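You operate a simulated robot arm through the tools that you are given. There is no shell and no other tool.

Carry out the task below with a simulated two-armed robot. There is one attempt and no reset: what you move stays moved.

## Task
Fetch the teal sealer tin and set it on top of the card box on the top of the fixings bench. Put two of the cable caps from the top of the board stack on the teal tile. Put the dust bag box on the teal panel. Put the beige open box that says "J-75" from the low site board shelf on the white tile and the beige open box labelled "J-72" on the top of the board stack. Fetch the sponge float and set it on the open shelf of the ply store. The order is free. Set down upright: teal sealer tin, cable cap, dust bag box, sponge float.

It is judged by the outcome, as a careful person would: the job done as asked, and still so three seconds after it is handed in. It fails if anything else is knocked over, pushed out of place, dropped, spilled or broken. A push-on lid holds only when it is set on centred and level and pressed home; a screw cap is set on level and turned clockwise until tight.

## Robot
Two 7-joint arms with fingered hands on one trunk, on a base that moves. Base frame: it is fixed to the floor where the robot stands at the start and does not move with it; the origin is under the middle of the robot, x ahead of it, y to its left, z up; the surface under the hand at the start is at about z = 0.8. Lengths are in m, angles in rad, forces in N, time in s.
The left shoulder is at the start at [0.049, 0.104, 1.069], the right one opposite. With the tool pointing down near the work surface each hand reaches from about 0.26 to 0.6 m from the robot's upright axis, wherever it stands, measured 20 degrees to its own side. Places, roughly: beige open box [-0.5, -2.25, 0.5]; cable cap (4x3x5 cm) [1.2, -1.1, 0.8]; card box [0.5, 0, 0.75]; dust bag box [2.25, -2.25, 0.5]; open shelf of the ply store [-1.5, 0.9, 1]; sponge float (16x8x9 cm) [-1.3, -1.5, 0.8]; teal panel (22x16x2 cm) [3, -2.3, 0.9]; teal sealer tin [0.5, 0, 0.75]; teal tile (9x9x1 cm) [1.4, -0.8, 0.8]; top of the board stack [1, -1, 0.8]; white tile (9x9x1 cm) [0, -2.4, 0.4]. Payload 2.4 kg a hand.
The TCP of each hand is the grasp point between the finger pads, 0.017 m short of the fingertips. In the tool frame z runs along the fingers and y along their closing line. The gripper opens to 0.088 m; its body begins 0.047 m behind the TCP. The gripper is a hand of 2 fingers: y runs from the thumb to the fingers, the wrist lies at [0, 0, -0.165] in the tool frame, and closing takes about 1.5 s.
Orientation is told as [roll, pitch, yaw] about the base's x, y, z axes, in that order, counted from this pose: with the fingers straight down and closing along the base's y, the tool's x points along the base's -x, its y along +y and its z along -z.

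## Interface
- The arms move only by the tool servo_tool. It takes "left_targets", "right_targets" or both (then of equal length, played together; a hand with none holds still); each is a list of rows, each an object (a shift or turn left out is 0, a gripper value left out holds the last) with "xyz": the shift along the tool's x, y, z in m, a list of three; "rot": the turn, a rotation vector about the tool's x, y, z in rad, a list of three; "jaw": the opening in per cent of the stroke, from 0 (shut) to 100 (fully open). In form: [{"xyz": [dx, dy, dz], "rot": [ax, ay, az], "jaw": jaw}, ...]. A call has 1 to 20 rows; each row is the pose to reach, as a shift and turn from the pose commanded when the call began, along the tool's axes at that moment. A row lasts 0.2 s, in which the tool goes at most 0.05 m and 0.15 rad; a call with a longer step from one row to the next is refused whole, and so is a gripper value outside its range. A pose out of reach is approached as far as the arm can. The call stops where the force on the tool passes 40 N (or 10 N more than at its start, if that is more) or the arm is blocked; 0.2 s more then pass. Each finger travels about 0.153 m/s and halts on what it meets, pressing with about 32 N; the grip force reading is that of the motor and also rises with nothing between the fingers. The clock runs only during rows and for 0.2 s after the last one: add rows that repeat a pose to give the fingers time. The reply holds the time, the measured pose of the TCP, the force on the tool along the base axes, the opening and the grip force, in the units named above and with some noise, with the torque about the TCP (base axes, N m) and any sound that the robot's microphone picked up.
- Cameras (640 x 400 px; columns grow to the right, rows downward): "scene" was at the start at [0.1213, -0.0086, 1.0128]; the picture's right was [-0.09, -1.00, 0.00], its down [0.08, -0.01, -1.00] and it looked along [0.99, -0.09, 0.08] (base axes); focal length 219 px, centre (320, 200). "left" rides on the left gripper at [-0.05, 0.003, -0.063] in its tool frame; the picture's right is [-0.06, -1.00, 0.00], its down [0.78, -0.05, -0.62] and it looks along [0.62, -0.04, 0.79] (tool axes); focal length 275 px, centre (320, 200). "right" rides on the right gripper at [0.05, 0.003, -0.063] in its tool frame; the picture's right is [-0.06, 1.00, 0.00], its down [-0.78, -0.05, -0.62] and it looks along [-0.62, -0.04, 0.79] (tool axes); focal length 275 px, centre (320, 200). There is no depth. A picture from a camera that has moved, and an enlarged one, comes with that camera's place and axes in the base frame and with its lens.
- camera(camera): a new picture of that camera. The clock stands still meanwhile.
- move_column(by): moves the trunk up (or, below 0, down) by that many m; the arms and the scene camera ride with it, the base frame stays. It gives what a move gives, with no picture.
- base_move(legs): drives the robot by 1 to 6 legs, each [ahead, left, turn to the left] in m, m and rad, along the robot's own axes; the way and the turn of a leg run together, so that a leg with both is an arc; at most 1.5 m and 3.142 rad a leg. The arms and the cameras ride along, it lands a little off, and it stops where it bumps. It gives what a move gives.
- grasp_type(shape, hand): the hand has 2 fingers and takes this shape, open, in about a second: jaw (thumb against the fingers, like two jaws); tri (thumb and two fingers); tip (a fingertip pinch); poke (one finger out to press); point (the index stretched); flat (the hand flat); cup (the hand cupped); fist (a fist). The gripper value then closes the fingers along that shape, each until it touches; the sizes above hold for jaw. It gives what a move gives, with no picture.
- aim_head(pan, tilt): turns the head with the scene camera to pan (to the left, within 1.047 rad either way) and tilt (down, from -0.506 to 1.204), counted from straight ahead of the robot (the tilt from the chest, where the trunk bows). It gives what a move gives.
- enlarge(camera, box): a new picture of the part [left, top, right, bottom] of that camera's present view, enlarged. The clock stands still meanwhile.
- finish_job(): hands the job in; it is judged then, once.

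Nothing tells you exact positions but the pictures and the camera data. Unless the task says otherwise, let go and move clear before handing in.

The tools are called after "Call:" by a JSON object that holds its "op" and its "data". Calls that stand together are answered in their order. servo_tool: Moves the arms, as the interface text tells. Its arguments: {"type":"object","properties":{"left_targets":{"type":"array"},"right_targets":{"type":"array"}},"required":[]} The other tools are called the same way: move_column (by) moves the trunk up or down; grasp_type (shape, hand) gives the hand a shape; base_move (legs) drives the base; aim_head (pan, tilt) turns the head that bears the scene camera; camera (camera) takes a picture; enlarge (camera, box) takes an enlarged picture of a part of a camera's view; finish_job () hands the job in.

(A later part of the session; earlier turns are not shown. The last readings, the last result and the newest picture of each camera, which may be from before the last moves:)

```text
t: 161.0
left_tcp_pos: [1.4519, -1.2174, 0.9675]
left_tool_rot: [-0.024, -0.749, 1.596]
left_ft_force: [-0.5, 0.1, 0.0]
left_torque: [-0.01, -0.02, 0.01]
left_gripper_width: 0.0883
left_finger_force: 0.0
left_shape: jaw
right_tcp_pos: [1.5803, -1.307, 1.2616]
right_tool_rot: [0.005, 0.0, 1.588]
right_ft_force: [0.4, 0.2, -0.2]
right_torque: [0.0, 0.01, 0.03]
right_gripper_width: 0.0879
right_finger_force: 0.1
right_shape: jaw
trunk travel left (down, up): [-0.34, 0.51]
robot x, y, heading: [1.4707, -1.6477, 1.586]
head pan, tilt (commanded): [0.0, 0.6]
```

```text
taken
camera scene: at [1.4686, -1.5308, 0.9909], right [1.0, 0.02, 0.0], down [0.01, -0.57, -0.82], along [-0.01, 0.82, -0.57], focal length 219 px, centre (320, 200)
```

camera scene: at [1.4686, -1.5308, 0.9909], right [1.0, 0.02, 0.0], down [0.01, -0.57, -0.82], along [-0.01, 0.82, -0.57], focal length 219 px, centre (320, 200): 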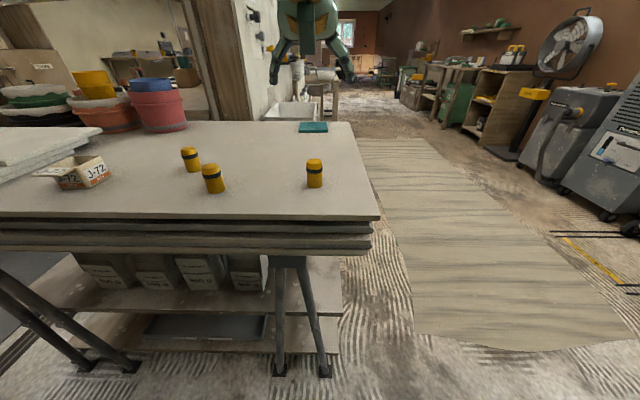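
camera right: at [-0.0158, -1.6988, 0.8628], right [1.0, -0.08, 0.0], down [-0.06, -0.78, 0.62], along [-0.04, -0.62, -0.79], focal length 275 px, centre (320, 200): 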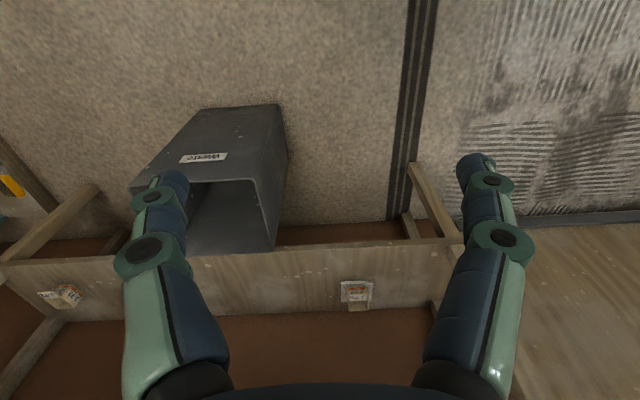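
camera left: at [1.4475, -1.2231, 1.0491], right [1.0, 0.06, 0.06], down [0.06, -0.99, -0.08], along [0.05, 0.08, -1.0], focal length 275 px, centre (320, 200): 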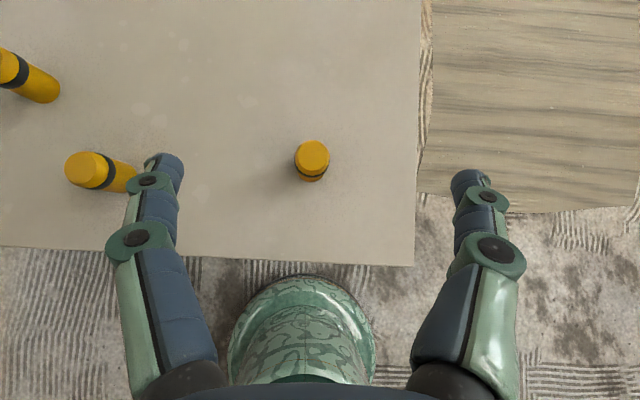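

The cap stands upright at about (1.450, -1.170). I'll move around to the stack's right-hand corner, keeping off the sheet on the floor, and turn to face the tile.

Call:
{"op": "servo_tool", "data": {"left_targets": [{"xyz": [-0.01, 0, -0.01], "rot": [0, 0.14, 0]}, {"xyz": [-0.015, 0, -0.02], "rot": [0, 0.28, 0]}, {"xyz": [-0.02, 0, -0.03], "rot": [0, 0.42, 0]}, {"xyz": [-0.02, 0, -0.03], "rot": [0, 0.55, 0]}, {"xyz": [-0.02, 0, -0.03], "rot": [0, 0.55, 0]}]}}

Call:
{"op": "base_move", "data": {"legs": [[0, -0.29, 0], [0.29, 0, 0]]}}

Call:
{"op": "camera", "data": {"camera": "left"}}

Call:
{"op": "camera", "data": {"camera": "scene"}}

```text
t: 162.2
left_tcp_pos: [1.4532, -1.2212, 1.0041]
left_tool_rot: [-0.018, -0.197, 1.586]
left_ft_force: [0.3, 0.0, -1.2]
left_torque: [0.0, 0.0, 0.02]
left_gripper_width: 0.0879
left_finger_force: 0.1
left_shape: jaw
right_tcp_pos: [1.5801, -1.3069, 1.2612]
right_tool_rot: [0.004, -0.001, 1.589]
right_ft_force: [0.1, 1.0, 0.3]
right_torque: [0.0, 0.01, 0.0]
right_gripper_width: 0.0879
right_finger_force: 0.1
right_shape: jaw
trunk travel left (down, up): [-0.34, 0.51]
robot x, y, heading: [1.4705, -1.6513, 1.588]
head pan, tilt (commanded): [0.0, 0.6]
```

```text
t: 165.8
left_tcp_pos: [1.7266, -0.923, 1.0041]
left_tool_rot: [-0.018, -0.201, 1.599]
left_ft_force: [-0.7, 0.0, -0.4]
left_torque: [-0.04, -0.02, 0.03]
left_gripper_width: 0.0879
left_finger_force: 0.0
left_shape: jaw
right_tcp_pos: [1.856, -1.0069, 1.2608]
right_tool_rot: [0.003, 0.0, 1.603]
right_ft_force: [0.1, 0.5, 0.8]
right_torque: [-0.02, 0.0, -0.03]
right_gripper_width: 0.0878
right_finger_force: 0.1
right_shape: jaw
trunk travel left (down, up): [-0.34, 0.51]
robot x, y, heading: [1.7503, -1.3547, 1.605]
head pan, tilt (commanded): [0.0, 0.6]
```

```text
taken
camera left: at [1.7212, -0.8867, 1.0772], right [1.0, 0.09, 0.03], down [0.06, -0.89, 0.45], along [0.06, -0.45, -0.89], focal length 275 px, centre (320, 200)
```

left: 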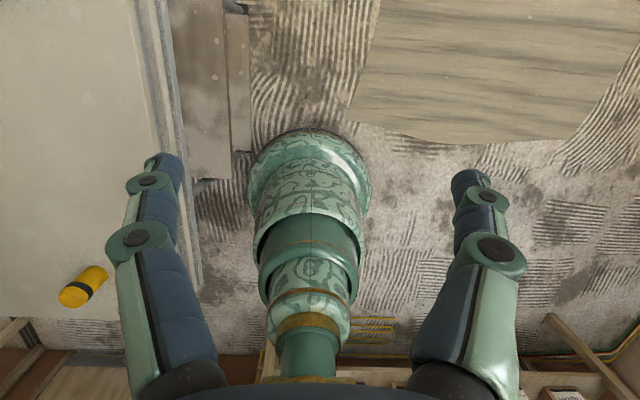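

```text
taken
camera scene: at [1.7467, -1.2333, 0.9909], right [1.0, 0.03, 0.0], down [0.02, -0.57, -0.82], along [-0.03, 0.82, -0.57], focal length 219 px, centre (320, 200)
```

scene: 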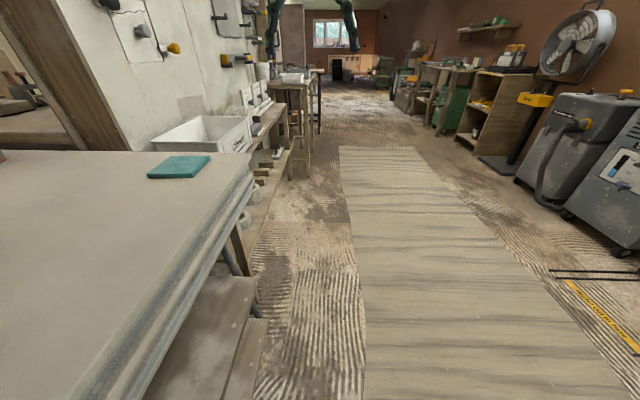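

I'm at the stack's right end with clear floor around the base. I'll turn to face the tile and lower the trunk a little for reach.

Call:
{"op": "base_move", "data": {"legs": [[0, 0, 0.43]]}}

Call:
{"op": "move_column", "data": {"by": -0.08}}

Call:
{"op": "aim_head", "data": {"pan": 0.3, "tilt": 0.7}}

Call:
{"op": "camera", "data": {"camera": "scene"}}

Call:
{"op": "camera", "data": {"camera": "left"}}

```text
t: 167.5
left_tcp_pos: [1.544, -0.9759, 1.0046]
left_tool_rot: [-0.016, -0.198, 2.045]
left_ft_force: [-0.6, 0.3, 0.2]
left_torque: [0.01, 0.02, -0.03]
left_gripper_width: 0.0882
left_finger_force: 0.0
left_shape: jaw
right_tcp_pos: [1.697, -0.9957, 1.2613]
right_tool_rot: [0.002, 0.001, 2.047]
right_ft_force: [-0.3, -0.3, -0.1]
right_torque: [0.01, 0.02, -0.02]
right_gripper_width: 0.0878
right_finger_force: 0.0
right_shape: jaw
trunk travel left (down, up): [-0.34, 0.51]
robot x, y, heading: [1.7495, -1.3543, 2.047]
head pan, tilt (commanded): [0.0, 0.6]
```

```text
t: 168.6
left_tcp_pos: [1.5439, -0.9772, 0.9235]
left_tool_rot: [-0.017, -0.199, 2.046]
left_ft_force: [0.7, -0.1, 0.0]
left_torque: [0.02, 0.01, 0.02]
left_gripper_width: 0.0877
left_finger_force: 0.1
left_shape: jaw
right_tcp_pos: [1.6953, -0.9976, 1.1811]
right_tool_rot: [0.005, -0.002, 2.048]
right_ft_force: [0.4, 0.2, 0.3]
right_torque: [0.02, 0.01, 0.02]
right_gripper_width: 0.0879
right_finger_force: 0.0
right_shape: jaw
trunk travel left (down, up): [-0.26, 0.59]
robot x, y, heading: [1.7476, -1.3521, 2.046]
head pan, tilt (commanded): [0.0, 0.6]
```

```text
t: 169.4
left_tcp_pos: [1.5448, -0.9761, 0.9236]
left_tool_rot: [-0.017, -0.199, 2.044]
left_ft_force: [0.9, -0.1, -0.4]
left_torque: [0.05, 0.0, -0.01]
left_gripper_width: 0.0878
left_finger_force: 0.1
left_shape: jaw
right_tcp_pos: [1.6962, -0.9962, 1.1802]
right_tool_rot: [0.005, 0.001, 2.049]
right_ft_force: [-0.7, 1.1, 0.7]
right_torque: [-0.02, 0.01, 0.0]
right_gripper_width: 0.0879
right_finger_force: 0.0
right_shape: jaw
trunk travel left (down, up): [-0.26, 0.59]
robot x, y, heading: [1.7464, -1.3533, 2.05]
head pan, tilt (commanded): [0.3, 0.7]
```

```text
taken
camera scene: at [1.6751, -1.2622, 0.9021], right [0.71, 0.7, 0.0], down [0.45, -0.46, -0.76], along [-0.54, 0.55, -0.64], focal length 219 px, centre (320, 200)
```

scene: 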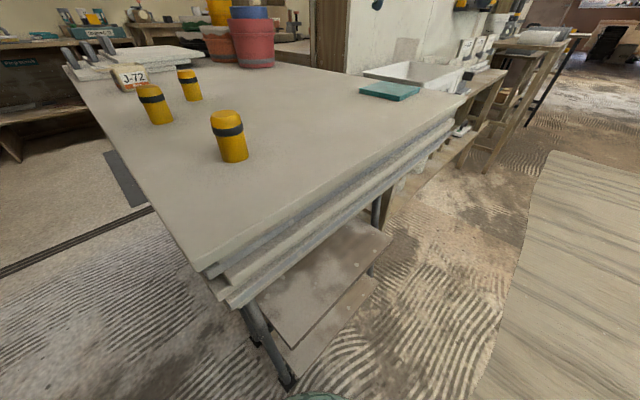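

```text
taken
camera left: at [1.5239, -0.9444, 0.9973], right [0.86, 0.51, 0.03], down [0.44, -0.78, 0.45], along [0.25, -0.38, -0.89], focal length 275 px, centre (320, 200)
```

left: 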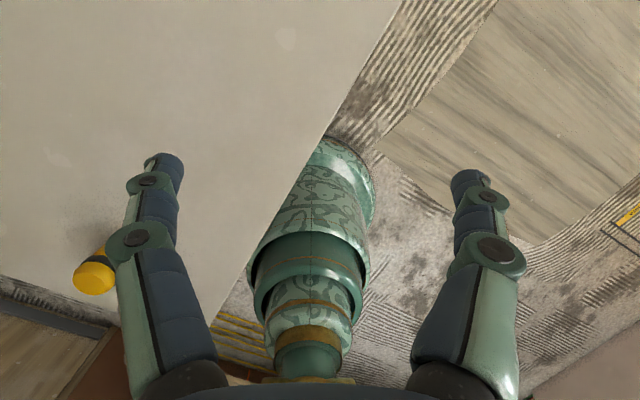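

This viewpoint shows the caps and the tile well. I'll enlarge to measure them.

Call:
{"op": "enlarge", "data": {"camera": "scene", "box": [120, 60, 280, 180]}}

Call:
{"op": "enlarge", "data": {"camera": "scene", "box": [340, 60, 460, 130]}}

```text
3.33 times, centred on (200, 120) of scene
camera zoom: at [1.6751, -1.2622, 0.9021], right [0.71, 0.7, 0.0], down [0.45, -0.46, -0.76], along [-0.54, 0.55, -0.64], focal length 730 px, centre (720, 467)
```

zoom: 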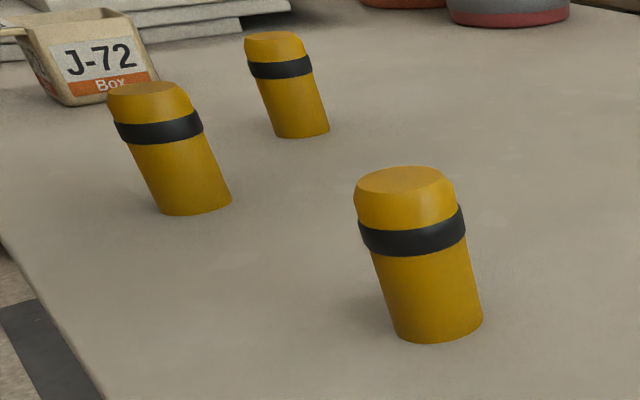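

```text
5.33 times, centred on (400, 95) of scene
camera zoom: at [1.6751, -1.2622, 0.9021], right [0.71, 0.7, 0.0], down [0.45, -0.46, -0.76], along [-0.54, 0.55, -0.64], focal length 1168 px, centre (-107, 760)
```

zoom: 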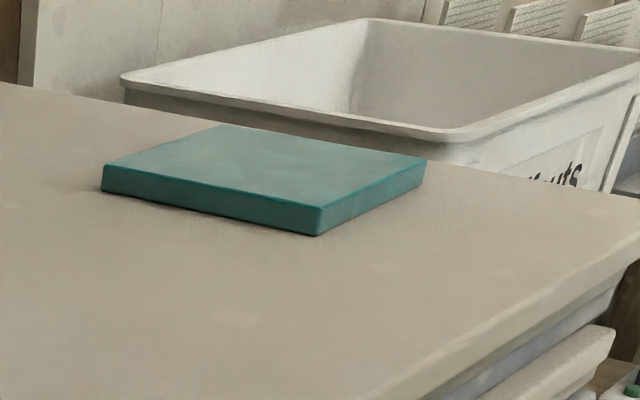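

The tile is centred at about (1.437, -0.822), top z≈0.791; the near cap is at (1.456, -1.172) and the second at (1.279, -1.195). I'll bring the left hand, almost vertical, over the near cap.

Call:
{"op": "servo_tool", "data": {"left_targets": [{"xyz": [0.023, 0.028, 0], "rot": [0, 0.01, 0], "jaw": 100}, {"xyz": [0.046, 0.057, -0.001], "rot": [0, 0.02, 0]}, {"xyz": [0.068, 0.085, -0.0015], "rot": [0, 0.03, 0]}, {"xyz": [0.09, 0.113, -0.002], "rot": [0, 0.04, 0]}, {"xyz": [0.113, 0.141, -0.003], "rot": [0, 0.05, 0]}, {"xyz": [0.1354, 0.1693, -0.0033], "rot": [0, 0.05, 0]}, {"xyz": [0.1354, 0.1693, -0.0033], "rot": [0, 0.05, 0]}]}}

Call:
{"op": "camera", "data": {"camera": "left"}}

Call:
{"op": "camera", "data": {"camera": "scene"}}

```text
t: 171.0
left_tcp_pos: [1.4525, -1.1733, 0.8972]
left_tool_rot: [-0.017, -0.148, 2.043]
left_ft_force: [-0.1, 0.0, 0.7]
left_torque: [0.0, -0.02, 0.01]
left_gripper_width: 0.0878
left_finger_force: 0.1
left_shape: jaw
right_tcp_pos: [1.6973, -0.9979, 1.1818]
right_tool_rot: [0.003, 0.0, 2.048]
right_ft_force: [-0.1, 0.0, 0.3]
right_torque: [-0.02, 0.01, 0.01]
right_gripper_width: 0.0877
right_finger_force: 0.0
right_shape: jaw
trunk travel left (down, up): [-0.26, 0.59]
robot x, y, heading: [1.7503, -1.352, 2.049]
head pan, tilt (commanded): [0.3, 0.7]
```

```text
taken
camera left: at [1.43, -1.1383, 0.969], right [0.86, 0.51, 0.03], down [0.43, -0.75, 0.5], along [0.27, -0.42, -0.87], focal length 275 px, centre (320, 200)
```

left: 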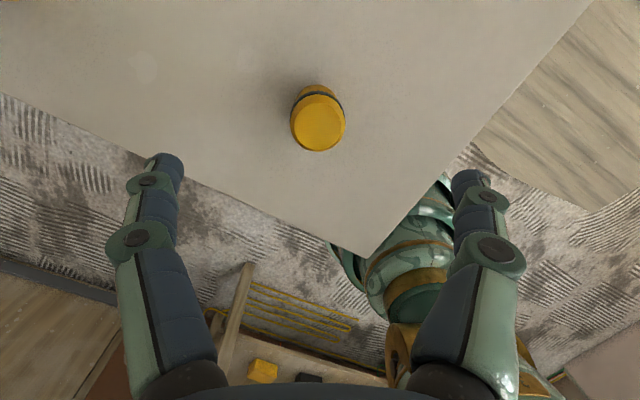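

```text
taken
camera scene: at [1.675, -1.2624, 0.9021], right [0.71, 0.7, 0.0], down [0.45, -0.46, -0.76], along [-0.54, 0.55, -0.64], focal length 219 px, centre (320, 200)
```

scene: 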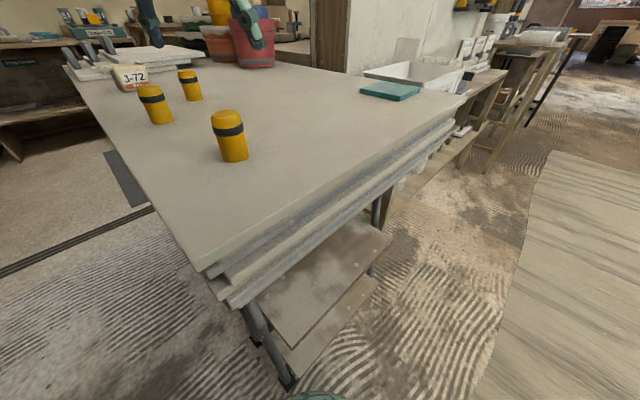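

The cap is centred between the fingers. I'll descend over it vertically.

Call:
{"op": "servo_tool", "data": {"left_targets": [{"xyz": [0.003, -0.001, 0.03]}, {"xyz": [0.006, -0.001, 0.062]}, {"xyz": [0.0084, -0.0011, 0.093]}, {"xyz": [0.0084, -0.0011, 0.093]}]}}

Call:
{"op": "camera", "data": {"camera": "left"}}

Call:
{"op": "enlarge", "data": {"camera": "scene", "box": [120, 60, 320, 200]}}

```text
t: 172.0
left_tcp_pos: [1.4533, -1.1646, 0.8025]
left_tool_rot: [-0.017, -0.148, 2.043]
left_ft_force: [-0.1, 0.5, 1.1]
left_torque: [0.04, 0.02, -0.02]
left_gripper_width: 0.0876
left_finger_force: 0.1
left_shape: jaw
right_tcp_pos: [1.6968, -0.9965, 1.1831]
right_tool_rot: [0.002, 0.001, 2.047]
right_ft_force: [-0.3, -0.3, 0.2]
right_torque: [-0.02, 0.01, 0.0]
right_gripper_width: 0.088
right_finger_force: 0.0
right_shape: jaw
trunk travel left (down, up): [-0.26, 0.59]
robot x, y, heading: [1.7475, -1.3556, 2.049]
head pan, tilt (commanded): [0.3, 0.7]
```

```text
taken
camera left: at [1.4317, -1.1293, 0.8739], right [0.86, 0.51, 0.03], down [0.43, -0.75, 0.5], along [0.27, -0.42, -0.87], focal length 275 px, centre (320, 200)
```

left: 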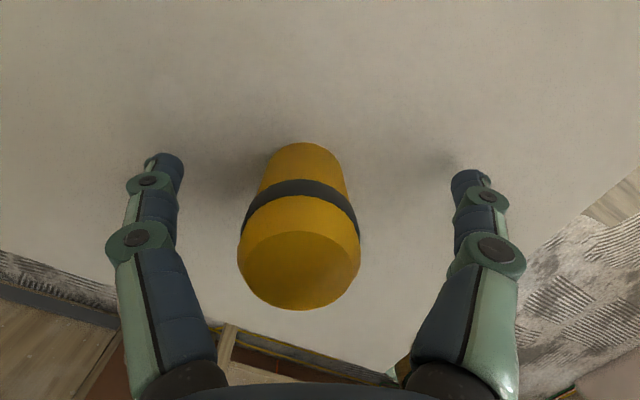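

```text
2.86 times, centred on (220, 130) of scene
camera zoom: at [1.675, -1.2623, 0.9021], right [0.71, 0.7, 0.0], down [0.45, -0.46, -0.76], along [-0.54, 0.55, -0.64], focal length 626 px, centre (606, 400)
```

zoom: 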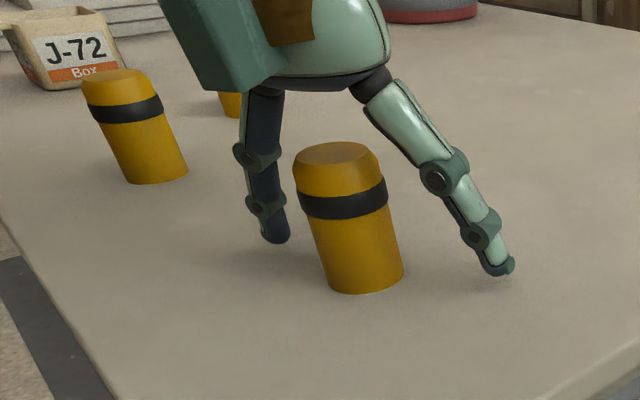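

The cap sits a few millimetres toward me and to the left of the finger line. I'll correct that before closing.

Call:
{"op": "servo_tool", "data": {"left_targets": [{"xyz": [0.0062, 0.004, -0.0009]}, {"xyz": [0.0062, 0.004, -0.0009]}]}}

Call:
{"op": "camera", "data": {"camera": "left"}}

Call:
{"op": "enlarge", "data": {"camera": "scene", "box": [120, 60, 320, 200]}}

```text
t: 172.6
left_tcp_pos: [1.453, -1.1723, 0.8037]
left_tool_rot: [-0.018, -0.15, 2.044]
left_ft_force: [-0.9, 0.0, -0.4]
left_torque: [-0.03, 0.03, -0.03]
left_gripper_width: 0.0881
left_finger_force: 0.2
left_shape: jaw
right_tcp_pos: [1.6958, -0.9964, 1.1804]
right_tool_rot: [0.004, 0.001, 2.048]
right_ft_force: [-0.8, 0.0, 0.4]
right_torque: [0.01, 0.02, 0.01]
right_gripper_width: 0.088
right_finger_force: 0.1
right_shape: jaw
trunk travel left (down, up): [-0.26, 0.59]
robot x, y, heading: [1.7496, -1.3558, 2.046]
head pan, tilt (commanded): [0.3, 0.7]
```

```text
taken
camera left: at [1.4316, -1.1375, 0.8751], right [0.86, 0.51, 0.03], down [0.43, -0.75, 0.5], along [0.27, -0.42, -0.87], focal length 275 px, centre (320, 200)
```

left: 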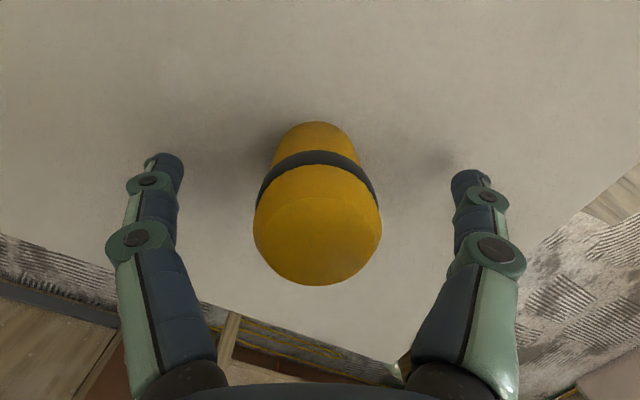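

```text
2.86 times, centred on (220, 130) of scene
camera zoom: at [1.6751, -1.2623, 0.9021], right [0.71, 0.7, 0.0], down [0.45, -0.46, -0.76], along [-0.54, 0.55, -0.64], focal length 626 px, centre (606, 400)
```

zoom: 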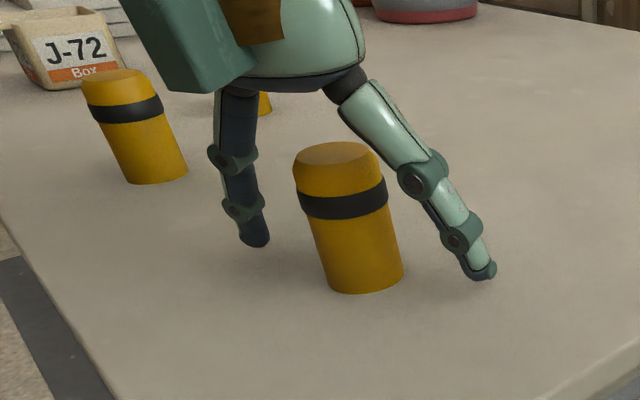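

Now the cap is centred. I'll close the hand.

Call:
{"op": "servo_tool", "data": {"left_targets": [{"jaw": 75}, {"jaw": 60}, {"jaw": 45}, {"jaw": 30}, {"jaw": 30}]}}

Call:
{"op": "camera", "data": {"camera": "left"}}

Call:
{"op": "enlarge", "data": {"camera": "scene", "box": [120, 60, 320, 200]}}

```text
t: 173.8
left_tcp_pos: [1.4547, -1.1718, 0.8033]
left_tool_rot: [-0.017, -0.148, 2.043]
left_ft_force: [-0.7, 0.6, 0.2]
left_torque: [0.01, -0.04, -0.01]
left_gripper_width: 0.0272
left_finger_force: 0.1
left_shape: jaw
right_tcp_pos: [1.6952, -0.9962, 1.1818]
right_tool_rot: [0.003, -0.001, 2.049]
right_ft_force: [0.9, -0.3, 0.7]
right_torque: [0.0, 0.0, 0.02]
right_gripper_width: 0.0878
right_finger_force: 0.1
right_shape: jaw
trunk travel left (down, up): [-0.26, 0.59]
robot x, y, heading: [1.7545, -1.3535, 2.047]
head pan, tilt (commanded): [0.3, 0.7]
```

```text
taken
camera left: at [1.4315, -1.1374, 0.8751], right [0.86, 0.51, 0.03], down [0.43, -0.75, 0.5], along [0.27, -0.42, -0.87], focal length 275 px, centre (320, 200)
```

left: 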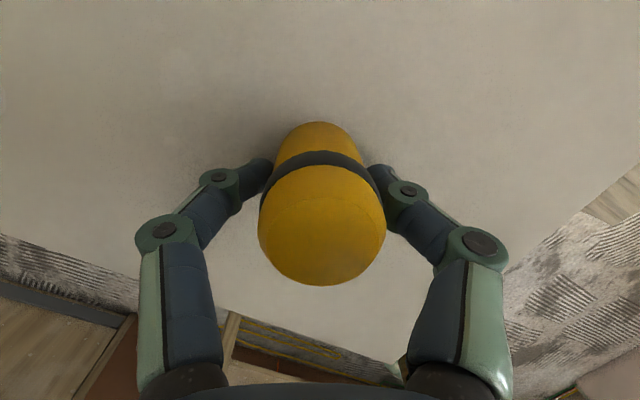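

```text
2.86 times, centred on (220, 130) of scene
camera zoom: at [1.6751, -1.2623, 0.9021], right [0.71, 0.7, 0.0], down [0.45, -0.46, -0.76], along [-0.54, 0.55, -0.64], focal length 626 px, centre (606, 400)
```

zoom: 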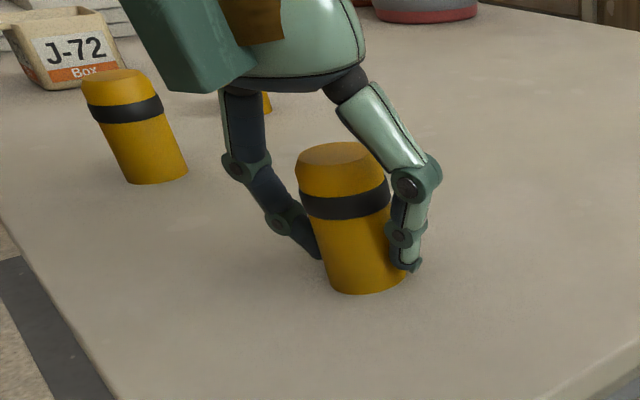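

The fingertips are about to touch evenly on both sides. I'll close fully.

Call:
{"op": "servo_tool", "data": {"left_targets": [{"jaw": 20}, {"jaw": 10}, {"jaw": 0}, {"jaw": 0}, {"jaw": 0}, {"jaw": 0}]}}

Call:
{"op": "camera", "data": {"camera": "left"}}

Call:
{"op": "enlarge", "data": {"camera": "scene", "box": [120, 60, 320, 200]}}

```text
t: 175.2
left_tcp_pos: [1.4541, -1.1717, 0.8044]
left_tool_rot: [-0.018, -0.15, 2.042]
left_ft_force: [0.7, 0.5, 0.2]
left_torque: [-0.01, 0.01, 0.02]
left_gripper_width: 0.0221
left_finger_force: 31.9
left_shape: jaw
right_tcp_pos: [1.6965, -0.9968, 1.1808]
right_tool_rot: [0.002, -0.001, 2.046]
right_ft_force: [1.2, -0.6, 0.3]
right_torque: [0.0, 0.03, 0.0]
right_gripper_width: 0.088
right_finger_force: 0.0
right_shape: jaw
trunk travel left (down, up): [-0.26, 0.59]
robot x, y, heading: [1.7483, -1.3535, 2.047]
head pan, tilt (commanded): [0.3, 0.7]
```

```text
taken
camera left: at [1.4315, -1.1374, 0.8751], right [0.86, 0.51, 0.03], down [0.43, -0.75, 0.5], along [0.27, -0.42, -0.87], focal length 275 px, centre (320, 200)
```

left: 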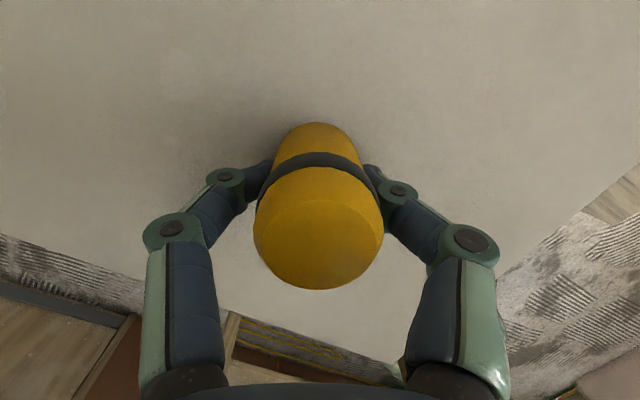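

```text
2.86 times, centred on (220, 130) of scene
camera zoom: at [1.6751, -1.2623, 0.9021], right [0.71, 0.7, 0.0], down [0.45, -0.46, -0.76], along [-0.54, 0.55, -0.64], focal length 626 px, centre (606, 400)
```

zoom: 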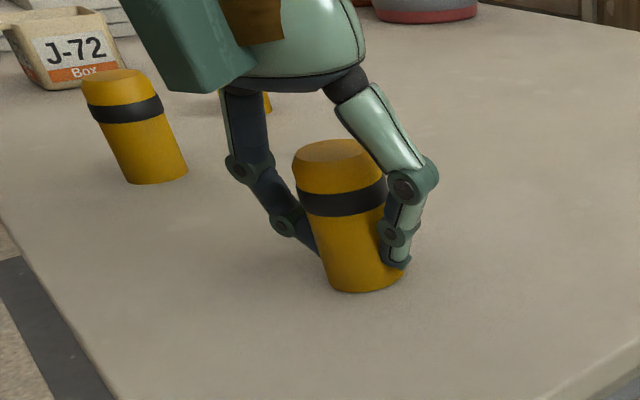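

Gripped with 32 N. I'll lift gently and check that it stays upright.

Call:
{"op": "servo_tool", "data": {"left_targets": [{"xyz": [-0.0007, 0, -0.005]}, {"xyz": [-0.002, 0, -0.0148]}, {"xyz": [-0.0044, 0, -0.0297]}, {"xyz": [-0.0044, 0, -0.0297]}]}}

Call:
{"op": "camera", "data": {"camera": "left"}}

Call:
{"op": "enlarge", "data": {"camera": "scene", "box": [120, 60, 320, 200]}}

```text
t: 176.2
left_tcp_pos: [1.4515, -1.1723, 0.8345]
left_tool_rot: [-0.017, -0.148, 2.043]
left_ft_force: [0.1, -0.1, 0.6]
left_torque: [0.0, -0.02, 0.0]
left_gripper_width: 0.0221
left_finger_force: 32.3
left_shape: jaw
right_tcp_pos: [1.6975, -0.9973, 1.1819]
right_tool_rot: [0.003, -0.001, 2.047]
right_ft_force: [0.3, 0.4, 0.2]
right_torque: [0.01, -0.02, 0.02]
right_gripper_width: 0.0877
right_finger_force: 0.0
right_shape: jaw
trunk travel left (down, up): [-0.26, 0.59]
robot x, y, heading: [1.7525, -1.3527, 2.047]
head pan, tilt (commanded): [0.3, 0.7]
```

```text
taken
camera left: at [1.4303, -1.1381, 0.906], right [0.86, 0.51, 0.03], down [0.43, -0.75, 0.5], along [0.27, -0.42, -0.87], focal length 275 px, centre (320, 200)
```

left: 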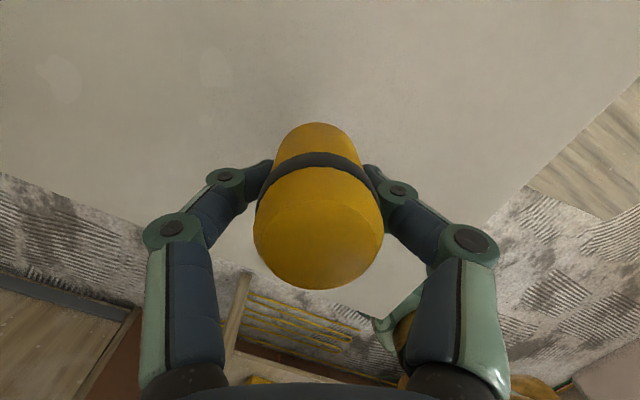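

```text
2.86 times, centred on (220, 130) of scene
camera zoom: at [1.6751, -1.2623, 0.9021], right [0.71, 0.7, 0.0], down [0.45, -0.46, -0.76], along [-0.54, 0.55, -0.64], focal length 626 px, centre (606, 400)
```

zoom: 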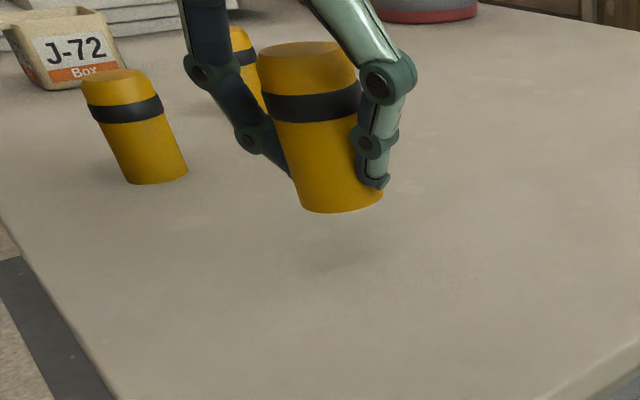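

The cap is held upright. I'll nudge the base forward a few centimetres so the tile is comfortably in reach, still clear of the floor sheet and the stack.

Call:
{"op": "servo_tool", "data": {"left_targets": [{"xyz": [-0.004, 0, -0.027]}, {"xyz": [-0.008, 0, -0.054]}, {"xyz": [-0.008, 0, -0.054]}]}}

Call:
{"op": "base_move", "data": {"legs": [[0.036, -0.013, 0]]}}

```text
t: 177.0
left_tcp_pos: [1.4547, -1.1708, 0.8908]
left_tool_rot: [-0.018, -0.149, 2.044]
left_ft_force: [-0.2, 0.4, -0.3]
left_torque: [0.01, 0.0, -0.01]
left_gripper_width: 0.0222
left_finger_force: 32.1
left_shape: jaw
right_tcp_pos: [1.6965, -0.995, 1.18]
right_tool_rot: [0.003, 0.0, 2.047]
right_ft_force: [0.6, 0.6, -0.3]
right_torque: [-0.01, -0.01, -0.01]
right_gripper_width: 0.0881
right_finger_force: 0.1
right_shape: jaw
trunk travel left (down, up): [-0.26, 0.59]
robot x, y, heading: [1.747, -1.3551, 2.046]
head pan, tilt (commanded): [0.3, 0.7]
```

```text
t: 177.9
left_tcp_pos: [1.4491, -1.1321, 0.8906]
left_tool_rot: [-0.017, -0.147, 2.043]
left_ft_force: [-0.3, 0.2, 0.2]
left_torque: [-0.02, -0.03, -0.01]
left_gripper_width: 0.022
left_finger_force: 31.8
left_shape: jaw
right_tcp_pos: [1.692, -0.9581, 1.1819]
right_tool_rot: [0.004, -0.001, 2.047]
right_ft_force: [-1.2, -0.9, -0.6]
right_torque: [-0.02, -0.01, -0.02]
right_gripper_width: 0.0883
right_finger_force: 0.0
right_shape: jaw
trunk travel left (down, up): [-0.26, 0.59]
robot x, y, heading: [1.7453, -1.315, 2.05]
head pan, tilt (commanded): [0.3, 0.7]
```

Call:
{"op": "servo_tool", "data": {"left_targets": [{"xyz": [-0.037, -0.0163, 0.008]}, {"xyz": [-0.074, -0.0326, 0.016]}, {"xyz": [-0.111, -0.0489, 0.024]}, {"xyz": [-0.149, -0.0652, 0.032]}, {"xyz": [-0.186, -0.0815, 0.04]}, {"xyz": [-0.223, -0.0978, 0.048]}, {"xyz": [-0.26, -0.1141, 0.056]}, {"xyz": [-0.2973, -0.1304, 0.0646]}, {"xyz": [-0.2973, -0.1304, 0.0646]}]}}

Call:
{"op": "camera", "data": {"camera": "left"}}

Call:
{"op": "enlarge", "data": {"camera": "scene", "box": [320, 20, 480, 130]}}

```text
t: 179.9
left_tcp_pos: [1.4305, -0.8138, 0.8723]
left_tool_rot: [-0.016, -0.152, 2.041]
left_ft_force: [-0.6, -0.1, -0.8]
left_torque: [0.01, -0.02, 0.0]
left_gripper_width: 0.0223
left_finger_force: 31.8
left_shape: jaw
left hand out of reach, approached as far as the arm can: row 8, 9
right_tcp_pos: [1.6935, -0.9573, 1.1796]
right_tool_rot: [0.005, 0.001, 2.047]
right_ft_force: [-0.5, 0.7, -0.6]
right_torque: [0.0, -0.01, 0.0]
right_gripper_width: 0.0881
right_finger_force: 0.1
right_shape: jaw
trunk travel left (down, up): [-0.26, 0.59]
robot x, y, heading: [1.7429, -1.3136, 2.049]
head pan, tilt (commanded): [0.3, 0.7]
```

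```text
taken
camera left: at [1.4083, -0.7789, 0.9431], right [0.86, 0.5, 0.02], down [0.43, -0.76, 0.49], along [0.27, -0.42, -0.87], focal length 275 px, centre (320, 200)
```

left: 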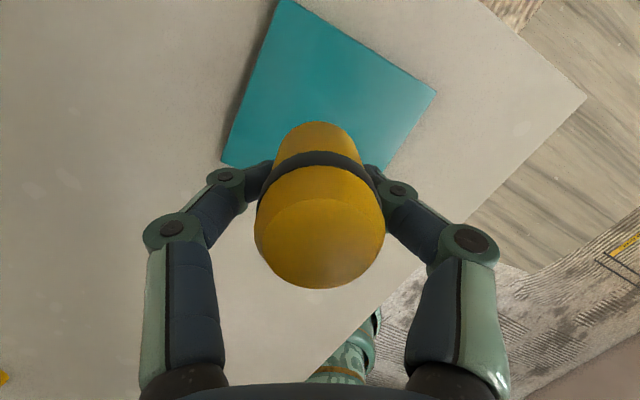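

```text
3.64 times, centred on (400, 75) of scene
camera zoom: at [1.6705, -1.2235, 0.9021], right [0.71, 0.7, 0.0], down [0.45, -0.46, -0.77], along [-0.54, 0.55, -0.64], focal length 796 px, centre (29, 654)
```

zoom: 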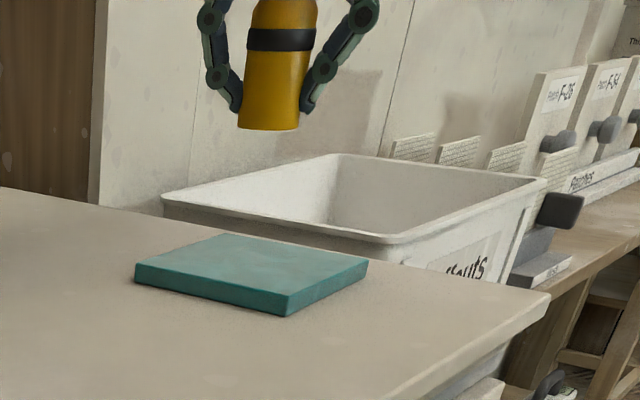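

The cap is above the tile's middle, but the arm is at its limit and I want it further on. Turning the base right puts the left shoulder closer to the tile, so I'll do that and re-extend.

Call:
{"op": "base_move", "data": {"legs": [[0, 0, -0.42]]}}

Call:
{"op": "aim_head", "data": {"pan": 0.6, "tilt": 0.6}}

Call:
{"op": "camera", "data": {"camera": "scene"}}

```text
t: 181.5
left_tcp_pos: [1.6499, -0.7312, 0.8716]
left_tool_rot: [-0.016, -0.151, 1.641]
left_ft_force: [-0.5, 0.3, -0.6]
left_torque: [-0.06, -0.03, -0.01]
left_gripper_width: 0.0224
left_finger_force: 32.3
left_shape: jaw
right_tcp_pos: [1.8347, -0.9658, 1.1814]
right_tool_rot: [0.002, 0.0, 1.644]
right_ft_force: [-0.2, -0.7, -0.4]
right_torque: [0.01, -0.01, 0.02]
right_gripper_width: 0.088
right_finger_force: 0.1
right_shape: jaw
trunk travel left (down, up): [-0.26, 0.59]
robot x, y, heading: [1.7452, -1.3134, 1.643]
head pan, tilt (commanded): [0.3, 0.7]
```

```text
t: 182.3
left_tcp_pos: [1.6505, -0.7313, 0.8711]
left_tool_rot: [-0.017, -0.149, 1.641]
left_ft_force: [0.0, 0.5, -0.3]
left_torque: [-0.02, -0.02, 0.0]
left_gripper_width: 0.0222
left_finger_force: 32.4
left_shape: jaw
right_tcp_pos: [1.8361, -0.9651, 1.1812]
right_tool_rot: [0.003, -0.001, 1.644]
right_ft_force: [-0.4, -0.1, -0.1]
right_torque: [0.02, 0.0, 0.03]
right_gripper_width: 0.0879
right_finger_force: 0.1
right_shape: jaw
trunk travel left (down, up): [-0.26, 0.59]
robot x, y, heading: [1.7444, -1.3173, 1.645]
head pan, tilt (commanded): [0.6, 0.6]
```

```text
taken
camera scene: at [1.6878, -1.2114, 0.9107], right [0.78, 0.62, 0.0], down [0.35, -0.44, -0.82], along [-0.51, 0.64, -0.57], focal length 219 px, centre (320, 200)
```

scene: 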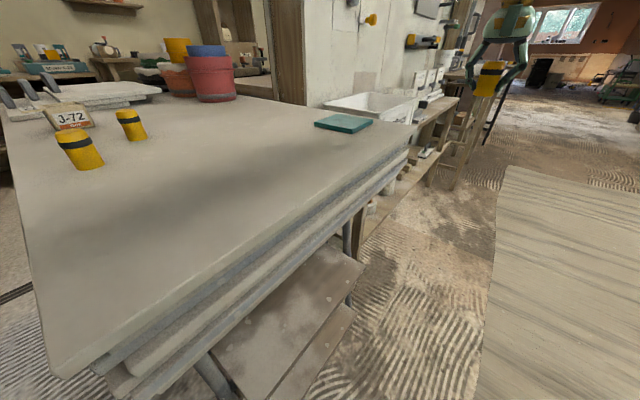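

Now the tile is well inside the left arm's reach. I'll bring the cap over the far half of the tile.

Call:
{"op": "servo_tool", "data": {"left_targets": [{"xyz": [0.007, 0.037, -0.001]}, {"xyz": [0.014, 0.074, -0.002]}, {"xyz": [0.021, 0.111, -0.003]}, {"xyz": [0.029, 0.148, -0.004]}, {"xyz": [0.036, 0.185, -0.005]}, {"xyz": [0.0429, 0.2211, -0.0065]}, {"xyz": [0.0429, 0.2211, -0.0065]}]}}

Call:
{"op": "camera", "data": {"camera": "left"}}

Call:
{"op": "enlarge", "data": {"camera": "scene", "box": [270, 50, 430, 160]}}

```text
t: 183.9
left_tcp_pos: [1.425, -0.7487, 0.8624]
left_tool_rot: [-0.018, -0.147, 1.639]
left_ft_force: [0.5, 0.1, 0.7]
left_torque: [-0.02, 0.0, 0.02]
left_gripper_width: 0.0222
left_finger_force: 31.7
left_shape: jaw
left hand out of reach, approached as far as the arm can: row 1, 2, 3, 4, 5, 6, 7
right_tcp_pos: [1.8352, -0.9648, 1.1822]
right_tool_rot: [0.004, 0.0, 1.643]
right_ft_force: [0.9, -0.3, 0.2]
right_torque: [-0.02, 0.02, 0.04]
right_gripper_width: 0.0878
right_finger_force: 0.1
right_shape: jaw
trunk travel left (down, up): [-0.26, 0.59]
robot x, y, heading: [1.7451, -1.3165, 1.641]
head pan, tilt (commanded): [0.6, 0.6]
```

```text
taken
camera left: at [1.418, -0.7077, 0.934], right [0.99, 0.13, 0.03], down [0.1, -0.86, 0.5], along [0.09, -0.49, -0.87], focal length 275 px, centre (320, 200)
```

left: 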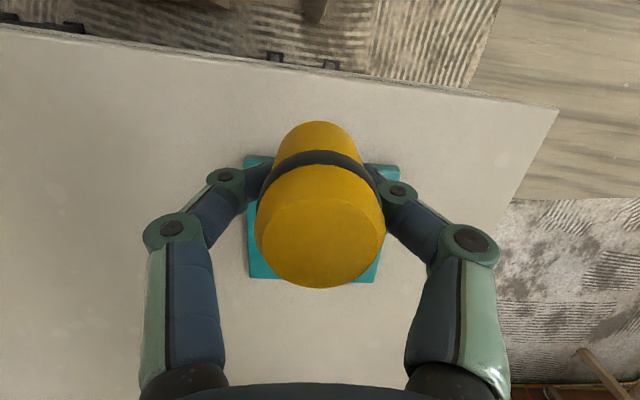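

```text
3.64 times, centred on (350, 105) of scene
camera zoom: at [1.6877, -1.2114, 0.9107], right [0.78, 0.62, 0.0], down [0.35, -0.44, -0.82], along [-0.51, 0.64, -0.57], focal length 796 px, centre (211, 546)
```

zoom: 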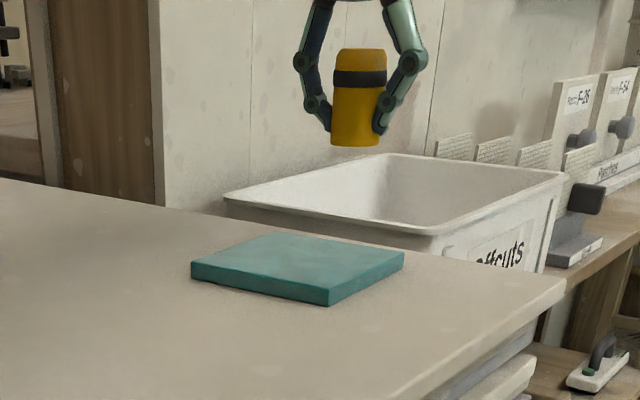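

The arm went a bit too far forward near full stretch. I'll pull back to the intended point.

Call:
{"op": "servo_tool", "data": {"left_targets": [{"xyz": [0.014, -0.002, -0.002]}, {"xyz": [0.028, -0.004, -0.004]}, {"xyz": [0.0412, -0.0052, -0.0062]}, {"xyz": [0.0412, -0.0052, -0.0062]}]}}

Call:
{"op": "camera", "data": {"camera": "left"}}

Call:
{"op": "enlarge", "data": {"camera": "scene", "box": [270, 50, 430, 160]}}

```text
t: 184.9
left_tcp_pos: [1.4245, -0.7485, 0.8644]
left_tool_rot: [-0.017, -0.147, 1.641]
left_ft_force: [0.1, 0.3, 0.6]
left_torque: [-0.01, 0.03, -0.01]
left_gripper_width: 0.0223
left_finger_force: 32.7
left_shape: jaw
left hand out of reach, approached as far as the arm can: row 1, 2, 3, 4
right_tcp_pos: [1.8357, -0.9648, 1.1809]
right_tool_rot: [0.003, 0.001, 1.642]
right_ft_force: [-0.2, 0.6, 1.2]
right_torque: [0.0, 0.01, 0.02]
right_gripper_width: 0.0878
right_finger_force: 0.1
right_shape: jaw
trunk travel left (down, up): [-0.26, 0.59]
robot x, y, heading: [1.7445, -1.3176, 1.65]
head pan, tilt (commanded): [0.6, 0.6]
```

```text
taken
camera left: at [1.417, -0.7079, 0.9355], right [0.99, 0.13, 0.03], down [0.1, -0.86, 0.5], along [0.09, -0.49, -0.87], focal length 275 px, centre (320, 200)
```

left: 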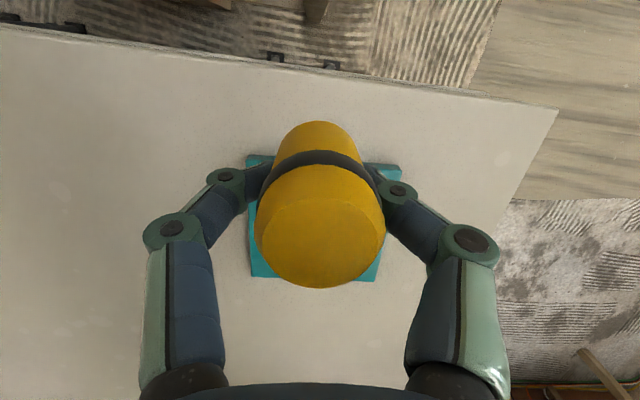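

```text
3.64 times, centred on (350, 105) of scene
camera zoom: at [1.6877, -1.2114, 0.9107], right [0.78, 0.62, 0.0], down [0.35, -0.44, -0.82], along [-0.52, 0.64, -0.57], focal length 796 px, centre (211, 546)
```

zoom: 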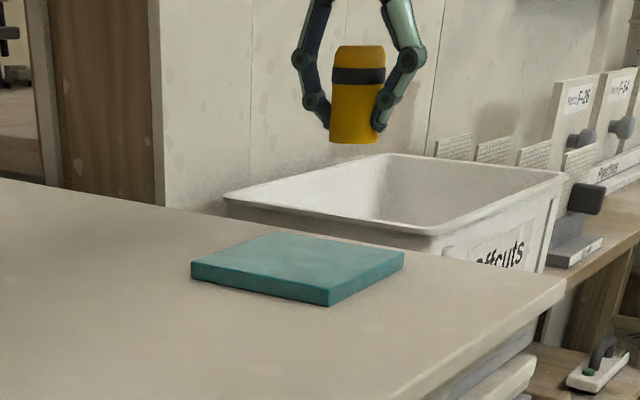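

The arm seems locked near full stretch. I'll raise the hand to bend it out of that configuration.

Call:
{"op": "servo_tool", "data": {"left_targets": [{"xyz": [-0.005, 0, -0.03]}, {"xyz": [-0.01, 0, -0.06]}, {"xyz": [-0.014, 0, -0.09]}, {"xyz": [-0.014, 0, -0.09]}]}}

```text
t: 185.9
left_tcp_pos: [1.4244, -0.7569, 0.9563]
left_tool_rot: [-0.016, -0.149, 1.644]
left_ft_force: [-1.1, -0.4, -0.7]
left_torque: [0.0, 0.03, -0.02]
left_gripper_width: 0.0224
left_finger_force: 32.3
left_shape: jaw
left hand out of reach, approached as far as the arm can: row 2, 3, 4
right_tcp_pos: [1.8363, -0.9655, 1.1815]
right_tool_rot: [0.003, 0.002, 1.645]
right_ft_force: [-0.1, 0.2, 0.4]
right_torque: [-0.02, -0.01, 0.0]
right_gripper_width: 0.0877
right_finger_force: 0.2
right_shape: jaw
trunk travel left (down, up): [-0.26, 0.59]
robot x, y, heading: [1.7455, -1.3154, 1.645]
head pan, tilt (commanded): [0.6, 0.6]
```

Call:
{"op": "servo_tool", "data": {"left_targets": [{"xyz": [0.03, 0, -0.01]}, {"xyz": [0.06, 0, -0.02]}, {"xyz": [0.09, 0, -0.03]}, {"xyz": [0.12, 0, -0.03]}, {"xyz": [0.12, 0, -0.03]}]}}

Call:
{"op": "camera", "data": {"camera": "scene"}}

```text
t: 187.1
left_tcp_pos: [1.4334, -0.8781, 0.9679]
left_tool_rot: [-0.016, -0.148, 1.641]
left_ft_force: [0.6, 0.6, 0.3]
left_torque: [0.0, 0.02, 0.02]
left_gripper_width: 0.0222
left_finger_force: 32.3
left_shape: jaw
right_tcp_pos: [1.8364, -0.9648, 1.1819]
right_tool_rot: [0.004, 0.0, 1.644]
right_ft_force: [-0.6, -0.3, -0.4]
right_torque: [0.01, 0.01, 0.02]
right_gripper_width: 0.0876
right_finger_force: 0.0
right_shape: jaw
trunk travel left (down, up): [-0.26, 0.59]
robot x, y, heading: [1.744, -1.3159, 1.65]
head pan, tilt (commanded): [0.6, 0.6]
```

```text
taken
camera scene: at [1.6876, -1.2115, 0.9107], right [0.78, 0.62, 0.0], down [0.35, -0.44, -0.82], along [-0.51, 0.64, -0.57], focal length 219 px, centre (320, 200)
```

scene: 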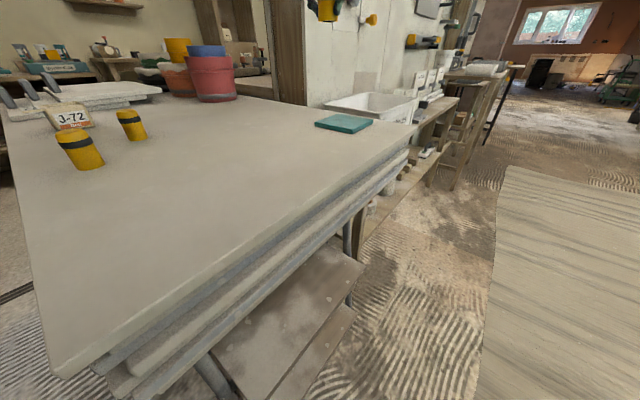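

The arm is free again. I'll approach the far half of the tile from this bent posture.

Call:
{"op": "servo_tool", "data": {"left_targets": [{"xyz": [-0.0142, -0.001, 0.0236]}, {"xyz": [-0.0285, -0.002, 0.0471]}, {"xyz": [-0.0427, -0.003, 0.0707]}, {"xyz": [-0.057, -0.0045, 0.0942]}, {"xyz": [-0.0712, -0.0058, 0.1178]}, {"xyz": [-0.0712, -0.0058, 0.1178]}]}}

Call:
{"op": "camera", "data": {"camera": "left"}}

Call:
{"op": "enlarge", "data": {"camera": "scene", "box": [270, 50, 430, 160]}}

```text
t: 188.5
left_tcp_pos: [1.4364, -0.7904, 0.8628]
left_tool_rot: [-0.017, -0.151, 1.64]
left_ft_force: [-0.6, 0.0, -0.5]
left_torque: [-0.06, 0.01, 0.0]
left_gripper_width: 0.0224
left_finger_force: 32.1
left_shape: jaw
right_tcp_pos: [1.8355, -0.9649, 1.1804]
right_tool_rot: [0.003, 0.0, 1.644]
right_ft_force: [-0.1, -0.2, 0.2]
right_torque: [0.0, -0.02, 0.02]
right_gripper_width: 0.0878
right_finger_force: 0.0
right_shape: jaw
trunk travel left (down, up): [-0.26, 0.59]
robot x, y, heading: [1.7444, -1.3162, 1.643]
head pan, tilt (commanded): [0.6, 0.6]
```

```text
taken
camera left: at [1.4289, -0.7515, 0.9339], right [0.99, 0.13, 0.02], down [0.1, -0.86, 0.5], along [0.08, -0.49, -0.87], focal length 275 px, centre (320, 200)
```

left: 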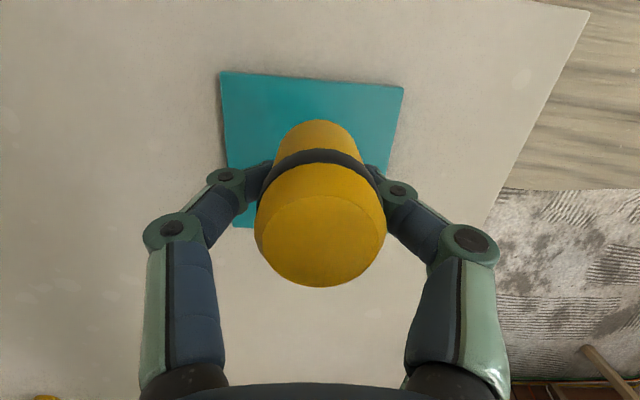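

```text
3.64 times, centred on (350, 105) of scene
camera zoom: at [1.6877, -1.2113, 0.9107], right [0.78, 0.62, 0.0], down [0.35, -0.44, -0.82], along [-0.52, 0.64, -0.57], focal length 796 px, centre (211, 546)
```

zoom: 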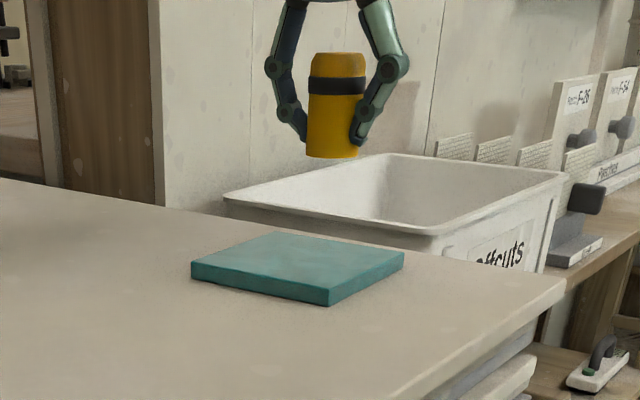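

The cap is over the far half of the tile. I'll shift 4 mm left and lower to just above the tile.

Call:
{"op": "servo_tool", "data": {"left_targets": [{"xyz": [0.0022, 0.004, 0.0148]}, {"xyz": [0.0045, 0.004, 0.0297]}, {"xyz": [0.0064, 0.004, 0.0425]}, {"xyz": [0.0064, 0.004, 0.0425]}]}}

Call:
{"op": "camera", "data": {"camera": "left"}}

Call:
{"op": "enlarge", "data": {"camera": "scene", "box": [290, 70, 410, 150]}}

```text
t: 189.5
left_tcp_pos: [1.4314, -0.7917, 0.8182]
left_tool_rot: [-0.016, -0.15, 1.642]
left_ft_force: [0.0, -0.2, 0.2]
left_torque: [0.01, 0.0, -0.02]
left_gripper_width: 0.0224
left_finger_force: 31.7
left_shape: jaw
right_tcp_pos: [1.8356, -0.9654, 1.1816]
right_tool_rot: [0.004, 0.002, 1.645]
right_ft_force: [0.7, -0.6, -0.1]
right_torque: [0.02, 0.0, -0.01]
right_gripper_width: 0.088
right_finger_force: 0.1
right_shape: jaw
trunk travel left (down, up): [-0.26, 0.59]
robot x, y, heading: [1.7436, -1.3092, 1.651]
head pan, tilt (commanded): [0.6, 0.6]
```

```text
taken
camera left: at [1.4246, -0.7523, 0.8895], right [0.99, 0.13, 0.02], down [0.1, -0.86, 0.5], along [0.09, -0.49, -0.87], focal length 275 px, centre (320, 200)
```

left: 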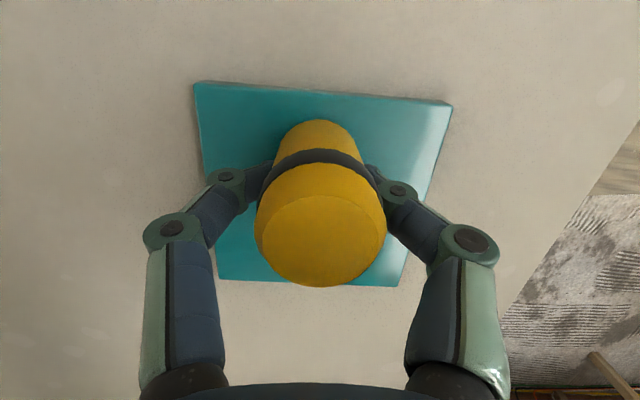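

```text
5.00 times, centred on (350, 110) of scene
camera zoom: at [1.6877, -1.2114, 0.9107], right [0.78, 0.62, 0.0], down [0.35, -0.44, -0.82], along [-0.51, 0.64, -0.57], focal length 1095 px, centre (170, 650)
```

zoom: 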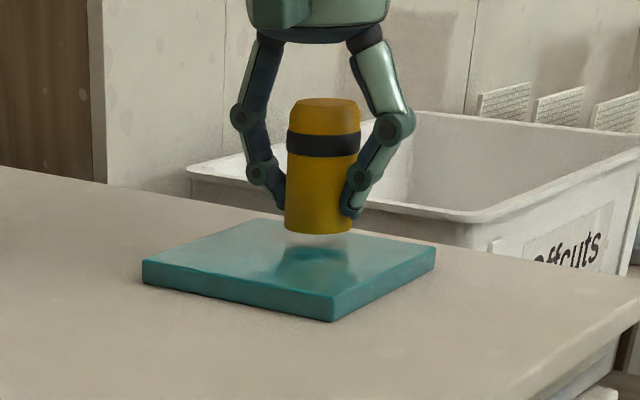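

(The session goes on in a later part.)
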